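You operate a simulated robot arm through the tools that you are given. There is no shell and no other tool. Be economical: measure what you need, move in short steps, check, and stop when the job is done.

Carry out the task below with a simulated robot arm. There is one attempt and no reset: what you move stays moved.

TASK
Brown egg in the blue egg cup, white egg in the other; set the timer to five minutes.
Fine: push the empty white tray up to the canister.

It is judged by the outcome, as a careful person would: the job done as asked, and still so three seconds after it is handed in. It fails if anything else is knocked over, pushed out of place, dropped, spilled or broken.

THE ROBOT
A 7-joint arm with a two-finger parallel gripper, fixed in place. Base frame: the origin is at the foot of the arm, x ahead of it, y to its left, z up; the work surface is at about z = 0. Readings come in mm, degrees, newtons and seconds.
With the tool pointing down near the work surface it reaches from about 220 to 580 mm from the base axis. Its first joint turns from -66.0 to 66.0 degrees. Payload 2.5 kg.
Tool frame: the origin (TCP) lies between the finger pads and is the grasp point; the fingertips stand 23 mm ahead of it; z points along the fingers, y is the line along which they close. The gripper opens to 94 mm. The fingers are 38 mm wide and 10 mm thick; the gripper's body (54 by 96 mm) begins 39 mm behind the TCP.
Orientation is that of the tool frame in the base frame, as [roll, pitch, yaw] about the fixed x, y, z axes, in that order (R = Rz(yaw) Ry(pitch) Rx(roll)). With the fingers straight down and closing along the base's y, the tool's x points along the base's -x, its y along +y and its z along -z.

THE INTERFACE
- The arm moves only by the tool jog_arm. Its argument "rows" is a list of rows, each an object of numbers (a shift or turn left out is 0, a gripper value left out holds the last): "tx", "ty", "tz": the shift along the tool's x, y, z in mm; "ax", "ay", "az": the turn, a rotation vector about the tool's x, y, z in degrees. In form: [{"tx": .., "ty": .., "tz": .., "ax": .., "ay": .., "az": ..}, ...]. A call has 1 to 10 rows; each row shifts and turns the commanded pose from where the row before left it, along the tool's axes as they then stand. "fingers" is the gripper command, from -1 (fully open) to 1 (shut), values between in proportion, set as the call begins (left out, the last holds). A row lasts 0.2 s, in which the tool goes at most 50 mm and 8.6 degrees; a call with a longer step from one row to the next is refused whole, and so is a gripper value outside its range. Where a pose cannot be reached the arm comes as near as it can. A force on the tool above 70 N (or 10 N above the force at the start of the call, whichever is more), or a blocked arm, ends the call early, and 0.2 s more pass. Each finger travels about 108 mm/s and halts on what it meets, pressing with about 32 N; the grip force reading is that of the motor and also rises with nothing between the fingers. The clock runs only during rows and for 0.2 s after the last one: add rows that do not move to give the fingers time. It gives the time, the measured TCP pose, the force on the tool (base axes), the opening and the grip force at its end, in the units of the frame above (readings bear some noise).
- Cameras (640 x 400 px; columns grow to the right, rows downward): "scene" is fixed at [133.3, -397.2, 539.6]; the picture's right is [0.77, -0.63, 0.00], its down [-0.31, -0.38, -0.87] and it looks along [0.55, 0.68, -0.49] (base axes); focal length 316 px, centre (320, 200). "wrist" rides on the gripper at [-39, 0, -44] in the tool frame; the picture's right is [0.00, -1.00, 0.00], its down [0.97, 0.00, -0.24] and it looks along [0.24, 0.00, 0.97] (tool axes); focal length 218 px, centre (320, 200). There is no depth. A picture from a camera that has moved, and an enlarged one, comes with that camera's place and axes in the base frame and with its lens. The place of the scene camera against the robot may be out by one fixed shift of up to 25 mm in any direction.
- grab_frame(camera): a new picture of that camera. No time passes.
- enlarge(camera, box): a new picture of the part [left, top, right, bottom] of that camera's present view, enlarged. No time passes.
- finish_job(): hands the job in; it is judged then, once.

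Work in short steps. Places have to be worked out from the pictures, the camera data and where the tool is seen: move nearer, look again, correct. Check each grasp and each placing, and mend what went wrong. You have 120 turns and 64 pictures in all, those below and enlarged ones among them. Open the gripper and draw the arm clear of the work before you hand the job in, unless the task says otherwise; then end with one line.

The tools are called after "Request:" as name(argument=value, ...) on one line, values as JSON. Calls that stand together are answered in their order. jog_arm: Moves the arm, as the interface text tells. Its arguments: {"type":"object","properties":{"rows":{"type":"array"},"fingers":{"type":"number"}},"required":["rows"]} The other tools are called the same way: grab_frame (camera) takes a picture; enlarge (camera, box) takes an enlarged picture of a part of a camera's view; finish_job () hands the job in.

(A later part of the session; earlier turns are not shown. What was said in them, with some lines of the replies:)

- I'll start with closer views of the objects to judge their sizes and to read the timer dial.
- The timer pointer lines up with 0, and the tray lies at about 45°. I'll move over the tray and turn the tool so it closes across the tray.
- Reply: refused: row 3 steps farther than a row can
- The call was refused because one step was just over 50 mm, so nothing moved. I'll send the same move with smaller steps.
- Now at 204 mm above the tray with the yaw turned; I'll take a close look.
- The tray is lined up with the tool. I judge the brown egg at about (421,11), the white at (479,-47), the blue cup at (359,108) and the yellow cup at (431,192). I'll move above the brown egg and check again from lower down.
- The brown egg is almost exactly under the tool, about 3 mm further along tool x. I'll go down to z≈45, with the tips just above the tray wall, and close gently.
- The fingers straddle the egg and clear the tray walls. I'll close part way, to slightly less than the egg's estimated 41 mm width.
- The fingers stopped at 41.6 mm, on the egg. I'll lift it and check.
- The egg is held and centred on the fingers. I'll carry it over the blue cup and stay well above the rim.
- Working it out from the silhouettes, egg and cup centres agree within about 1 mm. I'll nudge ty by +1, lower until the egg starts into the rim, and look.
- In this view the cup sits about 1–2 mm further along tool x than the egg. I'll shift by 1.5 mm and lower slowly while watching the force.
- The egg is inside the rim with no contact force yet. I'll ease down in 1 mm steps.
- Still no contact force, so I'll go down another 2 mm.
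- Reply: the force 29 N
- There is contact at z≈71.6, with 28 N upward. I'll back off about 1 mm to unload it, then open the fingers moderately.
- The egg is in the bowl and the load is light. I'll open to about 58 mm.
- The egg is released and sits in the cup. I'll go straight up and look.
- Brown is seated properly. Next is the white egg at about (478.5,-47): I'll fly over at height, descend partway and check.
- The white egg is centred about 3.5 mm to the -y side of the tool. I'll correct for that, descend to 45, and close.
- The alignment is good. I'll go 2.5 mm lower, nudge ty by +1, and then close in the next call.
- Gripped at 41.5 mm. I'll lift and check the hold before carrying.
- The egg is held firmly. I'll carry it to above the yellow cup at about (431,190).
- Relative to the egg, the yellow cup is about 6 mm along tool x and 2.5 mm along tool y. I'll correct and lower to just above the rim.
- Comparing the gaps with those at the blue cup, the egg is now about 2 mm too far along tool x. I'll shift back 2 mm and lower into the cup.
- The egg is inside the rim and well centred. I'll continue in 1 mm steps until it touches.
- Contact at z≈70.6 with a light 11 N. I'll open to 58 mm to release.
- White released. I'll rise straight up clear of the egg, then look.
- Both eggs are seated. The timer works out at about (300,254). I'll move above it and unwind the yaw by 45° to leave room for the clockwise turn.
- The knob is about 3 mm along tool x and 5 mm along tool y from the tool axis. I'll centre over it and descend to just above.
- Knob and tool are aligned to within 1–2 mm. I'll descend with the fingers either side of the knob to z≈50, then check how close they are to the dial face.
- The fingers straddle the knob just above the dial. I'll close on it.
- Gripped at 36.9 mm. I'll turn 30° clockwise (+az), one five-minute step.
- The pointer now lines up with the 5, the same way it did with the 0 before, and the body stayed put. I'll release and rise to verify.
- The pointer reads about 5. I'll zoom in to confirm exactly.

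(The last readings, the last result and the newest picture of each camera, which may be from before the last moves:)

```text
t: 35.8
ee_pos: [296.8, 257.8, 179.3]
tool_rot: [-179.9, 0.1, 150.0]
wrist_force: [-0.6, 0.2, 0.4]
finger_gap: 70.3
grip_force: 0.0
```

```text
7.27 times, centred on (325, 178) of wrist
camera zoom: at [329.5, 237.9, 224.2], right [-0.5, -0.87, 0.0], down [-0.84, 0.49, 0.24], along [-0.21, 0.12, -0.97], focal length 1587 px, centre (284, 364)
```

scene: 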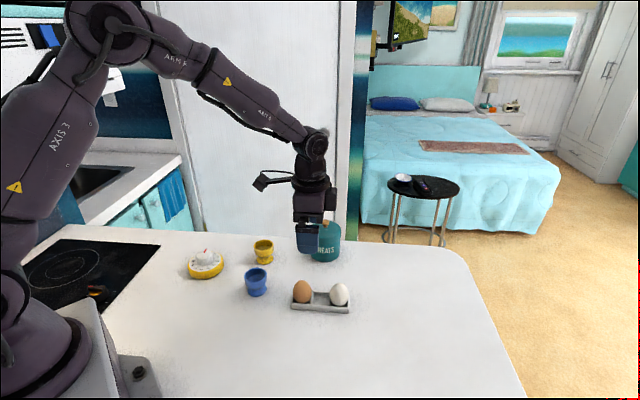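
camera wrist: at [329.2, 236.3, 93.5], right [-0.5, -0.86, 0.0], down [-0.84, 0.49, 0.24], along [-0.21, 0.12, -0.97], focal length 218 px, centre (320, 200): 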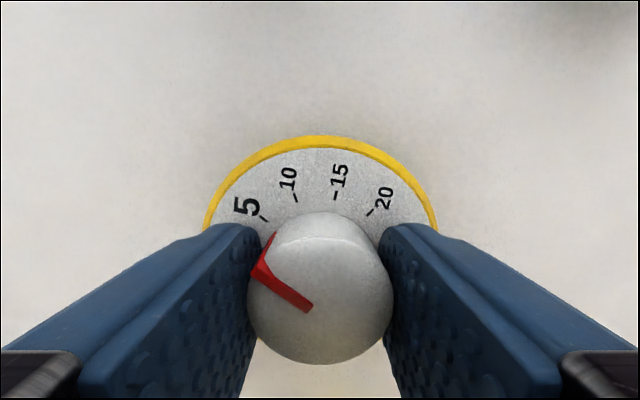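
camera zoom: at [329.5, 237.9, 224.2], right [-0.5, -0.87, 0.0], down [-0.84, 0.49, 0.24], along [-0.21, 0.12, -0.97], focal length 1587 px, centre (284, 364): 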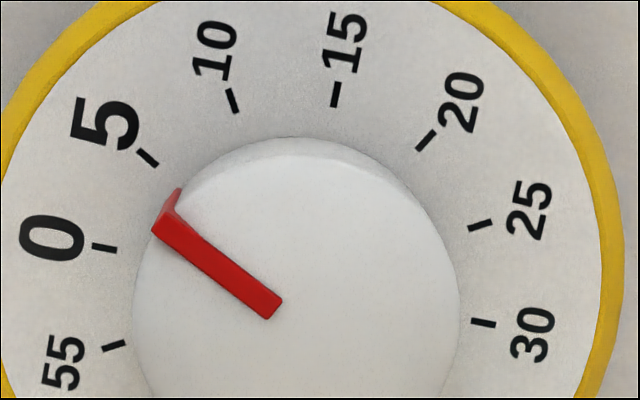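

Measured carefully, the pointer is about 3° short of the 5 (roughly 4.5 min), so there was a little slip or backlash. I'll go back down over the knob, regrip and add about 4°.

Request:
jog_arm(rows=[{"tz": 40}, {"tz": 40}, {"tz": 30}, {"tz": 14}, {"tz": 6}, {}])

Request:
grab_frame(camera="wrist")

```text
t: 37.2
ee_pos: [297.3, 256.9, 49.2]
tool_rot: [180.0, -0.1, 149.9]
wrist_force: [-0.1, -0.2, -0.3]
finger_gap: 70.8
grip_force: 0.1
```

```text
18 pictures are left
camera wrist: at [329.8, 236.4, 92.9], right [-0.5, -0.87, 0.0], down [-0.84, 0.49, 0.24], along [-0.21, 0.12, -0.97], focal length 218 px, centre (320, 200)
```

wrist: 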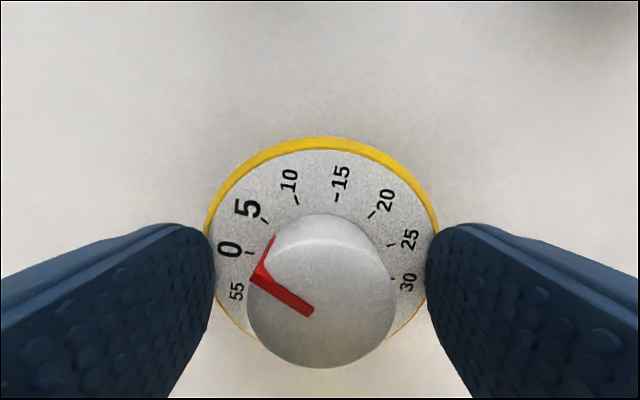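

Now I'll grip and turn 4° more.

Request:
jog_arm(rows=[{}, {}, {}, {"az": 2}, {"az": 2}, {}], fingers=0.3)

Request:
jog_arm(rows=[{}, {}, {"tz": -20}, {"tz": -30}, {"tz": -40}, {"tz": -40}, {}], fingers=-0.5)

Request:
enlarge(camera="wrist", box=[280, 145, 370, 215])

```text
t: 38.6
ee_pos: [296.8, 257.4, 49.2]
tool_rot: [180.0, -0.1, 146.0]
wrist_force: [-0.1, 0.5, -0.1]
finger_gap: 37.0
grip_force: 32.1
```

```text
t: 40.2
ee_pos: [297.1, 257.3, 178.5]
tool_rot: [180.0, 0.0, 146.0]
wrist_force: [0.3, -0.8, 0.6]
finger_gap: 70.5
grip_force: 0.0
```

```text
5.71 times, centred on (325, 180) of wrist
camera zoom: at [328.3, 234.5, 223.5], right [-0.56, -0.83, 0.0], down [-0.8, 0.54, 0.24], along [-0.2, 0.13, -0.97], focal length 1247 px, centre (291, 314)
```

zoom: 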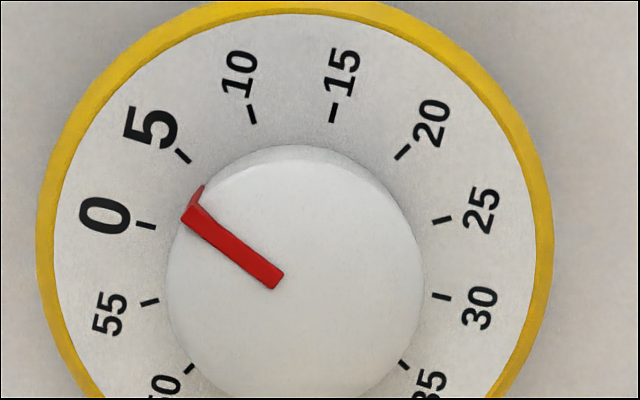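

The second turn seems to have turned the timer body as well, and these oblique readings are biased. I'll put the camera right above the timer for a view with no parallax.

Request:
jog_arm(rows=[{"tx": 38}, {}])

Request:
enlarge(camera="wrist", box=[265, 110, 375, 180])

```text
t: 40.8
ee_pos: [264.4, 278.8, 178.8]
tool_rot: [180.0, 0.0, 145.9]
wrist_force: [0.0, 0.1, 0.4]
finger_gap: 70.7
grip_force: 0.0
```

```text
5.71 times, centred on (320, 145) of wrist
camera zoom: at [296.9, 256.3, 223.3], right [-0.56, -0.83, 0.0], down [-0.8, 0.54, 0.24], along [-0.2, 0.13, -0.97], focal length 1247 px, centre (320, 514)
```

zoom: 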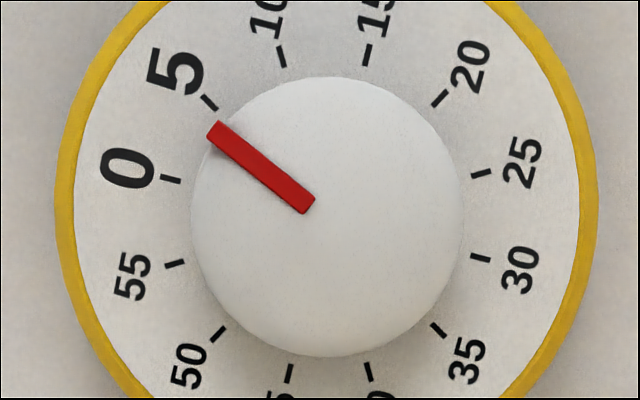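

With no parallax, the pointer is about 6.5° short of the 5. The fingertips probably rubbed the dial face and dragged the body. I'll grip 4 mm higher and turn the knob again.

Request:
jog_arm(rows=[{"tx": -38}, {"tz": 40}, {"tz": 40}, {"tz": 30}, {"tz": 15}, {}])

Request:
jog_arm(rows=[{}, {}, {}], fingers=0.3)

Request:
grab_frame(camera="wrist")

```text
t: 42.2
ee_pos: [297.8, 257.2, 52.8]
tool_rot: [180.0, 0.0, 146.0]
wrist_force: [-0.7, 0.3, 0.5]
finger_gap: 70.8
grip_force: 0.1
```

```text
t: 43.0
ee_pos: [294.7, 257.0, 52.7]
tool_rot: [-180.0, 0.0, 146.0]
wrist_force: [0.2, 0.4, 0.5]
finger_gap: 36.6
grip_force: 32.5
```

```text
15 pictures are left
camera wrist: at [327.6, 234.4, 98.0], right [-0.56, -0.83, 0.0], down [-0.8, 0.54, 0.24], along [-0.2, 0.13, -0.97], focal length 218 px, centre (320, 200)
```

wrist: 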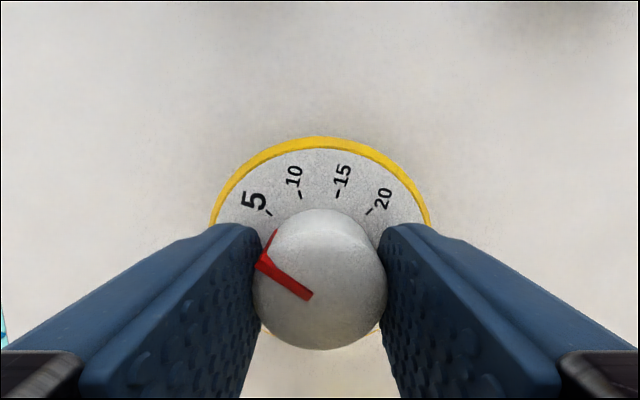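

Gripped higher this time. I'll turn 7° and compare while still holding.

Request:
jog_arm(rows=[{"az": 3.5}, {"az": 3.5}, {}])

Request:
grab_frame(camera="wrist")

```text
t: 43.8
ee_pos: [295.4, 257.0, 53.2]
tool_rot: [-180.0, -0.1, 138.9]
wrist_force: [-0.9, -0.4, -0.3]
finger_gap: 36.6
grip_force: 32.1
```

```text
14 pictures are left
camera wrist: at [324.7, 230.0, 98.2], right [-0.66, -0.75, 0.0], down [-0.73, 0.64, 0.24], along [-0.18, 0.16, -0.97], focal length 218 px, centre (320, 200)
```

wrist: 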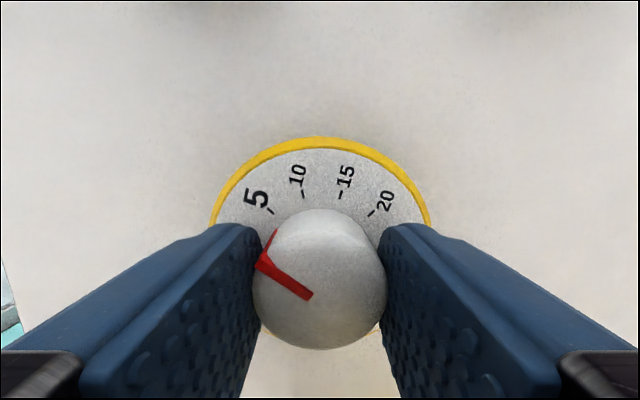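

The body turned with the knob. On the first turn the tool was pressing down (7.6 N), which held the body still. While gripping, I'll press down a little first and check the force.

Request:
jog_arm(rows=[{"tz": 1}, {"tz": 1}, {}])

```text
t: 44.6
ee_pos: [295.9, 256.0, 52.4]
tool_rot: [-179.9, 0.0, 138.9]
wrist_force: [-8.7, -12.5, 32.5]
finger_gap: 36.8
grip_force: 32.0
```

There is 32 N of downforce, a bit more than needed. I'll ease off slightly and turn 7°.

Request:
jog_arm(rows=[{"tz": -0.5}, {"az": 3.5}, {"az": 3.5}, {}])

Request:
grab_frame(camera="wrist")

```text
t: 45.6
ee_pos: [296.2, 256.0, 51.7]
tool_rot: [180.0, 0.0, 132.0]
wrist_force: [-4.5, -11.4, 20.2]
finger_gap: 36.8
grip_force: 31.9
```

```text
13 pictures are left
camera wrist: at [321.3, 226.8, 96.4], right [-0.74, -0.67, 0.0], down [-0.65, 0.72, 0.24], along [-0.16, 0.18, -0.97], focal length 218 px, centre (320, 200)
```

wrist: 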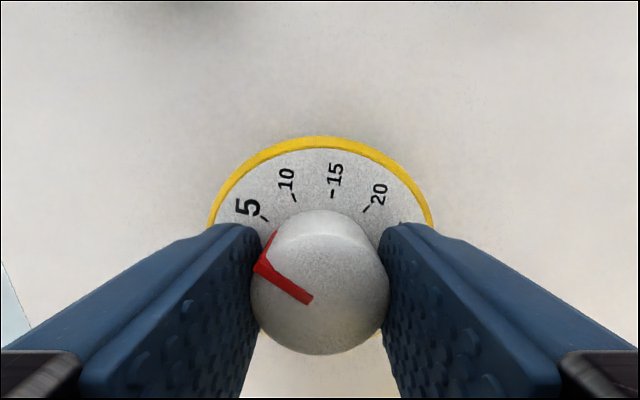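

Pressing works: the knob moved relative to the dial. I'll add 3° more, take the load off, release, and view from directly above.

Request:
jog_arm(rows=[{"az": 3}, {}])

Request:
jog_arm(rows=[{}, {}, {"tz": -20}, {"tz": -30}, {"tz": -40}, {"tz": -40}, {"tx": 38}, {}], fingers=-0.5)

Request:
enlarge(camera="wrist", box=[265, 110, 375, 180])

```text
t: 46.2
ee_pos: [296.6, 256.2, 51.9]
tool_rot: [179.9, 0.0, 128.9]
wrist_force: [-5.6, -9.9, 21.5]
finger_gap: 36.6
grip_force: 32.2
```

```text
t: 48.0
ee_pos: [272.0, 284.5, 184.2]
tool_rot: [180.0, -0.1, 129.1]
wrist_force: [0.2, -0.1, -0.1]
finger_gap: 70.6
grip_force: 0.2
```

```text
5.71 times, centred on (320, 145) of wrist
camera zoom: at [295.9, 254.3, 227.8], right [-0.78, -0.63, 0.0], down [-0.61, 0.75, 0.24], along [-0.15, 0.19, -0.97], focal length 1247 px, centre (320, 514)
```

zoom: 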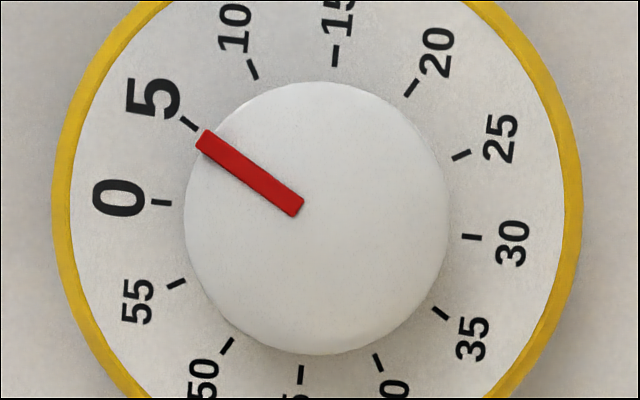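

The pointer is now about 2° short of 5. One more fine turn: grip, press lightly, and add 2.5°.

Request:
jog_arm(rows=[{"tx": -37}, {"tz": 40}, {"tz": 40}, {"tz": 35}, {"tz": 16}, {}])

Request:
jog_arm(rows=[{}, {}, {}, {"tz": 1}, {"tz": 0.7}, {}], fingers=0.3)

```text
t: 49.4
ee_pos: [295.1, 256.7, 50.6]
tool_rot: [180.0, 0.0, 129.0]
wrist_force: [-0.2, 0.1, 1.1]
finger_gap: 70.6
grip_force: 0.1
```

```text
t: 50.8
ee_pos: [296.1, 256.8, 50.7]
tool_rot: [-179.9, 0.0, 128.9]
wrist_force: [-8.3, -15.7, 31.7]
finger_gap: 36.8
grip_force: 31.6
```

Request:
jog_arm(rows=[{"tz": -0.4}, {"az": 2.7}, {}])

Request:
jog_arm(rows=[{}, {}, {"tz": -20}, {"tz": -30}, {"tz": -40}, {"tz": -40}, {"tx": 37}, {}], fingers=-0.5)

Request:
enlarge(camera="wrist", box=[265, 110, 375, 180])

```text
t: 51.6
ee_pos: [296.7, 255.6, 49.3]
tool_rot: [-179.9, 0.2, 126.2]
wrist_force: [-6.1, -19.9, 25.5]
finger_gap: 37.0
grip_force: 32.2
```

```text
t: 53.4
ee_pos: [274.6, 289.5, 182.3]
tool_rot: [180.0, 0.1, 126.3]
wrist_force: [-0.2, 0.1, 0.1]
finger_gap: 70.5
grip_force: 0.1
```

```text
5.71 times, centred on (320, 145) of wrist
camera zoom: at [296.5, 256.5, 225.8], right [-0.81, -0.59, 0.0], down [-0.57, 0.78, 0.24], along [-0.14, 0.19, -0.97], focal length 1247 px, centre (320, 514)
```

zoom: 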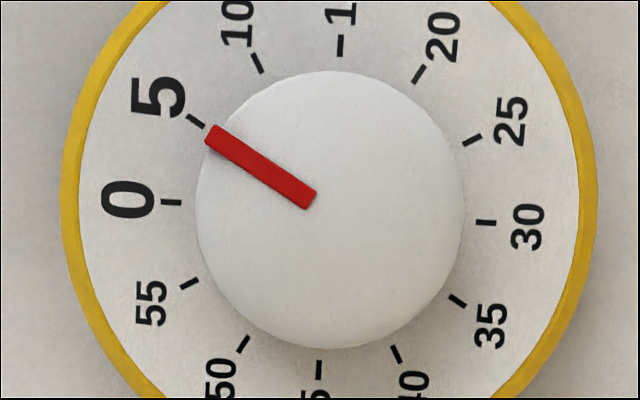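

The timer now reads about 4.9, with the pointer on the 5 mark. Next is the tray: I'll return to yaw 135, open fully, and fly back for a view of the tray and canister.

Request:
jog_arm(rows=[{"az": -4.4, "tz": -10}, {"az": -4.4, "tz": -10}, {"tx": -38.4, "ty": -16.4}, {"tx": -38.4, "ty": -16.4}, {"tx": -38.4, "ty": -16.4}, {"tx": -38.4, "ty": -16.4}, {"tx": -38.4, "ty": -16.4}, {"tx": -38.4, "ty": -16.4}, {"tx": -38.4, "ty": -16.4}, {"tx": -38.4, "ty": -16.4}], fingers=-1)

Request:
grab_frame(camera="wrist")

Request:
grab_frame(camera="scene")

```text
t: 55.6
ee_pos: [398.2, -20.9, 200.2]
tool_rot: [-179.9, 0.0, 135.2]
wrist_force: [0.0, 0.1, 0.3]
finger_gap: 93.9
grip_force: 0.0
```

```text
10 pictures are left
camera wrist: at [424.5, -50.4, 244.7], right [-0.71, -0.71, 0.0], down [-0.69, 0.69, 0.24], along [-0.17, 0.17, -0.97], focal length 218 px, centre (320, 200)
```

wrist: 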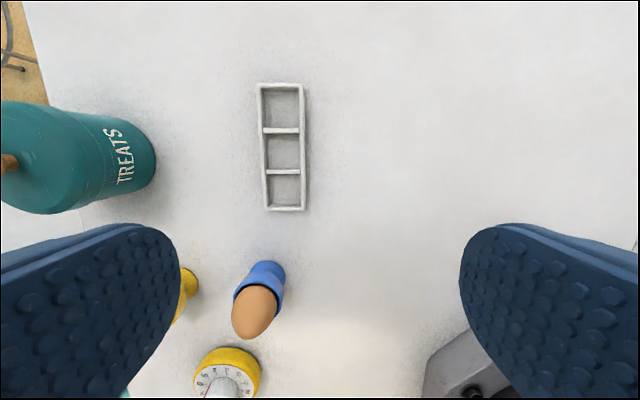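

```text
9 pictures are left
```

scene: 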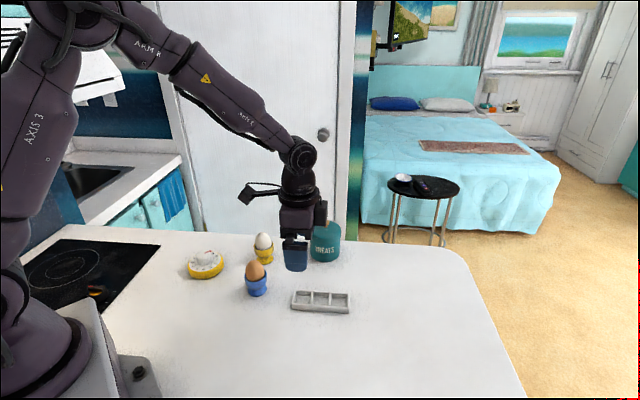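

From this view, in tool coordinates, the tray spans X −97 to 29 and Y 16 to 60. The canister's near face is at about Y 182 and X −19. I'll push with the outer face of the fully open leading finger, so I'm going down behind the tray's long side with a ~12 mm gap.

Request:
jog_arm(rows=[{"tx": -15, "ty": -27}, {"tx": -15, "ty": -26}, {"tz": 40}, {"tz": 40}, {"tz": 40}, {"tz": 35}, {"tz": 14}, {}])

Request:
grab_frame(camera="wrist")

```text
t: 57.4
ee_pos: [382.3, -80.0, 30.9]
tool_rot: [-180.0, -0.1, 135.1]
wrist_force: [-0.6, 0.4, 0.4]
finger_gap: 93.9
grip_force: 0.1
```

```text
8 pictures are left
camera wrist: at [409.3, -108.4, 75.3], right [-0.71, -0.71, 0.0], down [-0.69, 0.69, 0.24], along [-0.17, 0.17, -0.97], focal length 218 px, centre (320, 200)
```

wrist: 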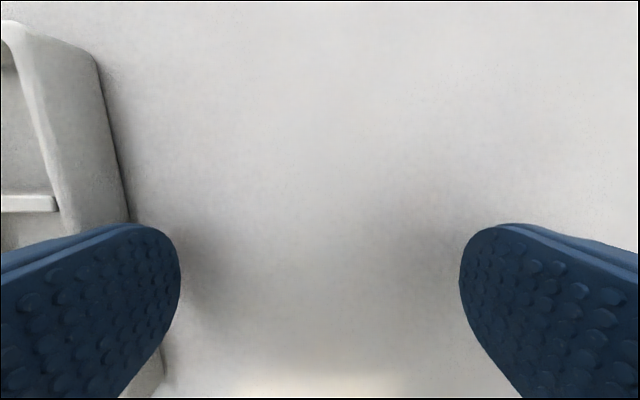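

The finger stands about 12 mm behind the tray wall. I'll push gently, 60 mm of travel first.

Request:
jog_arm(rows=[{"ty": 6}, {"ty": 6}, {"ty": 6}, {"ty": 6}, {"ty": 6}, {"ty": 6}, {"ty": 6}, {"ty": 6}, {"ty": 6}, {"ty": 6}])

Request:
enlarge(camera="scene", box=[240, 200, 380, 330])

```text
t: 59.6
ee_pos: [423.3, -38.6, 30.1]
tool_rot: [-179.9, 0.1, 135.1]
wrist_force: [-0.5, -0.7, 0.0]
finger_gap: 93.6
grip_force: 0.0
```

```text
3.08 times, centred on (310, 265) of scene
camera zoom: at [133.3, -397.2, 539.6], right [0.77, -0.63, 0.0], down [-0.31, -0.38, -0.87], along [0.55, 0.68, -0.49], focal length 972 px, centre (351, 0)
```

zoom: 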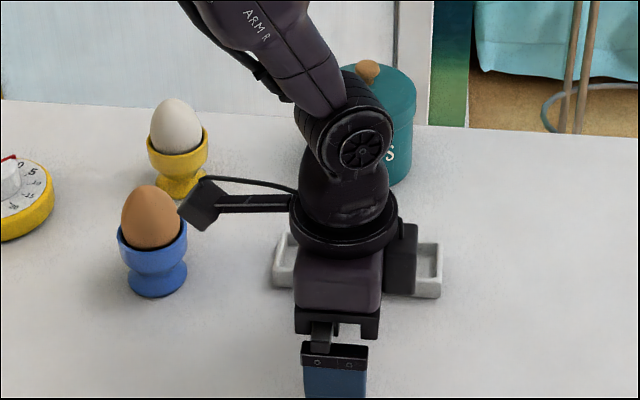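

The tray slides straight and everything overhead clears the eggs (box ≥120 mm, egg tops about 83 mm). I'll push another 54 mm.

Request:
jog_arm(rows=[{"ty": 6}, {"ty": 6}, {"ty": 6}, {"ty": 6}, {"ty": 6}, {"ty": 6}, {"ty": 6}, {"ty": 6}, {"ty": 6}])

Request:
grab_frame(camera="wrist")

Request:
enlarge(camera="scene", box=[260, 200, 380, 310])

```text
t: 61.6
ee_pos: [463.5, 0.6, 30.7]
tool_rot: [-180.0, 0.0, 135.0]
wrist_force: [-0.7, -0.1, 0.5]
finger_gap: 93.7
grip_force: 0.1
```

```text
6 pictures are left
camera wrist: at [489.7, -28.5, 74.8], right [-0.71, -0.71, 0.0], down [-0.69, 0.69, 0.24], along [-0.17, 0.17, -0.97], focal length 218 px, centre (320, 200)
```

wrist: 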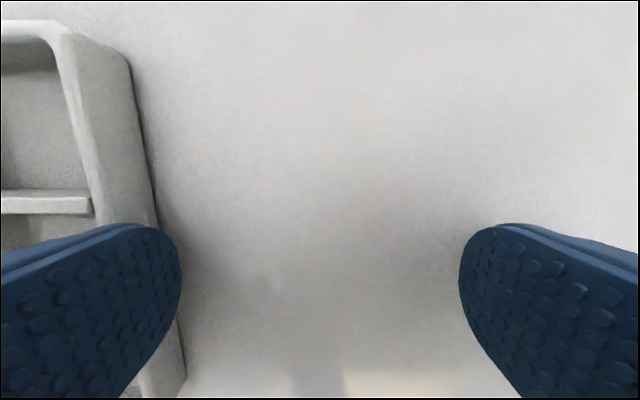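

```text
3.64 times, centred on (320, 255) of scene
camera zoom: at [133.3, -397.2, 539.6], right [0.77, -0.63, 0.0], down [-0.31, -0.38, -0.87], along [0.55, 0.68, -0.49], focal length 1149 px, centre (320, 0)
```

zoom: 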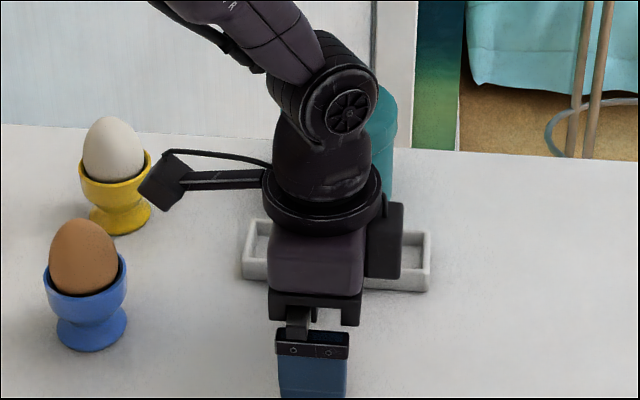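

The tray is moving straight and I estimate about 17 mm still to go. I'll push 9 more, back off, rise, and measure the real gap from above.

Request:
jog_arm(rows=[{"ty": 4.5}, {"ty": 4.5}, {}, {"ty": -8}, {"tz": -45}, {"tz": -45}, {"tz": -45}, {}])

Request:
enlarge(camera="wrist", box=[40, 40, 360, 240])

```text
t: 63.4
ee_pos: [461.5, -0.3, 163.6]
tool_rot: [-180.0, -0.1, 135.0]
wrist_force: [0.2, 0.0, -1.0]
finger_gap: 94.2
grip_force: 0.1
```

```text
2.00 times, centred on (200, 140) of wrist
camera zoom: at [488.4, -29.0, 207.6], right [-0.71, -0.71, 0.0], down [-0.69, 0.69, 0.24], along [-0.17, 0.17, -0.97], focal length 436 px, centre (560, 320)
```

zoom: 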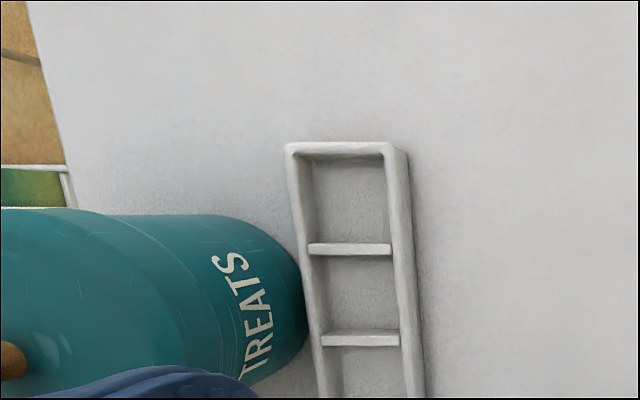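

There appears to be still about 8–10 mm between the tray and the canister base. I'll zoom into that spot.

Request:
enlarge(camera="wrist", box=[165, 150, 245, 225])

```text
5.33 times, centred on (205, 188) of wrist
camera zoom: at [488.4, -29.0, 207.6], right [-0.71, -0.71, 0.0], down [-0.69, 0.69, 0.24], along [-0.17, 0.17, -0.97], focal length 1164 px, centre (933, 267)
```

zoom: 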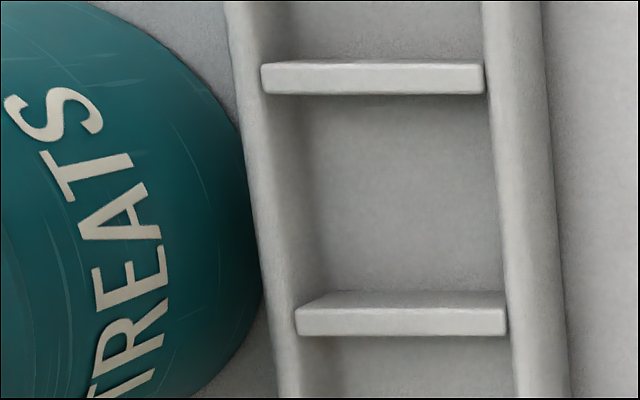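

By geometry the remaining gap is about 6.5 mm. I'll go back down and push 5.5 mm past the last contact point, then recheck.

Request:
jog_arm(rows=[{"tz": 45}, {"tz": 45}, {"tz": 45}, {}, {"ty": 5}, {"ty": 3}, {"ty": 2}, {"ty": 2}, {"ty": 1.5}, {}])

Request:
jog_arm(rows=[{"ty": -8}, {"tz": -45}, {"tz": -45}, {"tz": -45}, {}])

Request:
enlarge(camera="wrist", box=[165, 150, 245, 225])

```text
t: 65.6
ee_pos: [472.7, 9.5, 31.2]
tool_rot: [179.9, 0.0, 135.0]
wrist_force: [-0.3, -0.7, 0.0]
finger_gap: 93.6
grip_force: 0.0
```

```text
t: 66.8
ee_pos: [468.3, 3.1, 165.3]
tool_rot: [180.0, 0.0, 135.1]
wrist_force: [-0.2, 0.2, 0.2]
finger_gap: 94.1
grip_force: 0.1
```

```text
5.33 times, centred on (205, 188) of wrist
camera zoom: at [494.8, -24.9, 210.2], right [-0.71, -0.71, 0.0], down [-0.69, 0.69, 0.24], along [-0.17, 0.17, -0.97], focal length 1164 px, centre (933, 267)
```

zoom: 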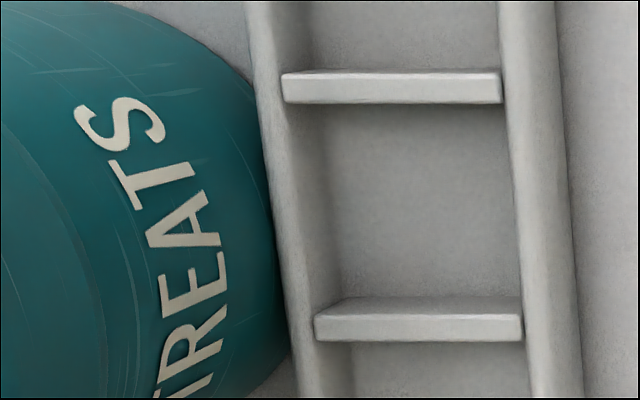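

The tray is now within about a millimetre of the canister, and the canister hasn't shifted. I'll draw the arm clear and take a final overall look.

Request:
jog_arm(rows=[{"tz": -45}, {"tz": -45}, {"tz": -30}, {"ty": -45}, {"ty": -45}, {"ty": -40}, {}])

Request:
enlarge(camera="scene", box=[170, 200, 380, 330])

```text
t: 68.4
ee_pos: [376.7, -90.3, 285.4]
tool_rot: [179.9, 0.0, 135.1]
wrist_force: [0.3, 0.4, -0.3]
finger_gap: 93.8
grip_force: 0.0
```

```text
3.05 times, centred on (275, 265) of scene
camera zoom: at [133.3, -397.2, 539.6], right [0.77, -0.63, 0.0], down [-0.31, -0.38, -0.87], along [0.55, 0.68, -0.49], focal length 963 px, centre (457, 2)
```

zoom: 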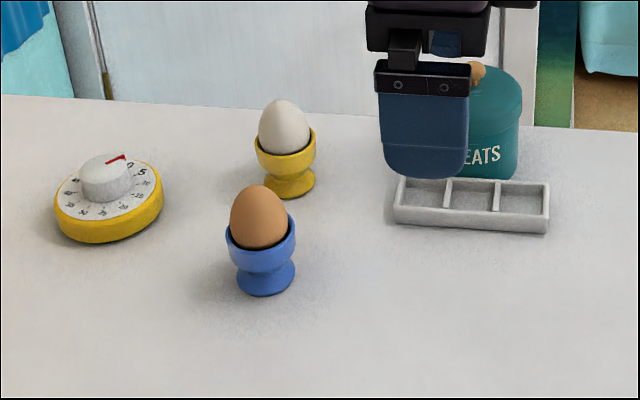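

Both eggs are in the right cups, the timer is at 5, the tray is against the canister, and the canister hasn't moved. The arm is clear and the gripper open, so I'm handing in.

Request:
finish_job()

```text
The job is handed in.
```

The brown egg is in the blue cup, the white egg is in the yellow cup, the timer is set to five minutes (within about a degree of the mark), and the empty tray is up against the canister, within about 1 mm. The timer's body turned roughly 13° on the counter while I set the knob.
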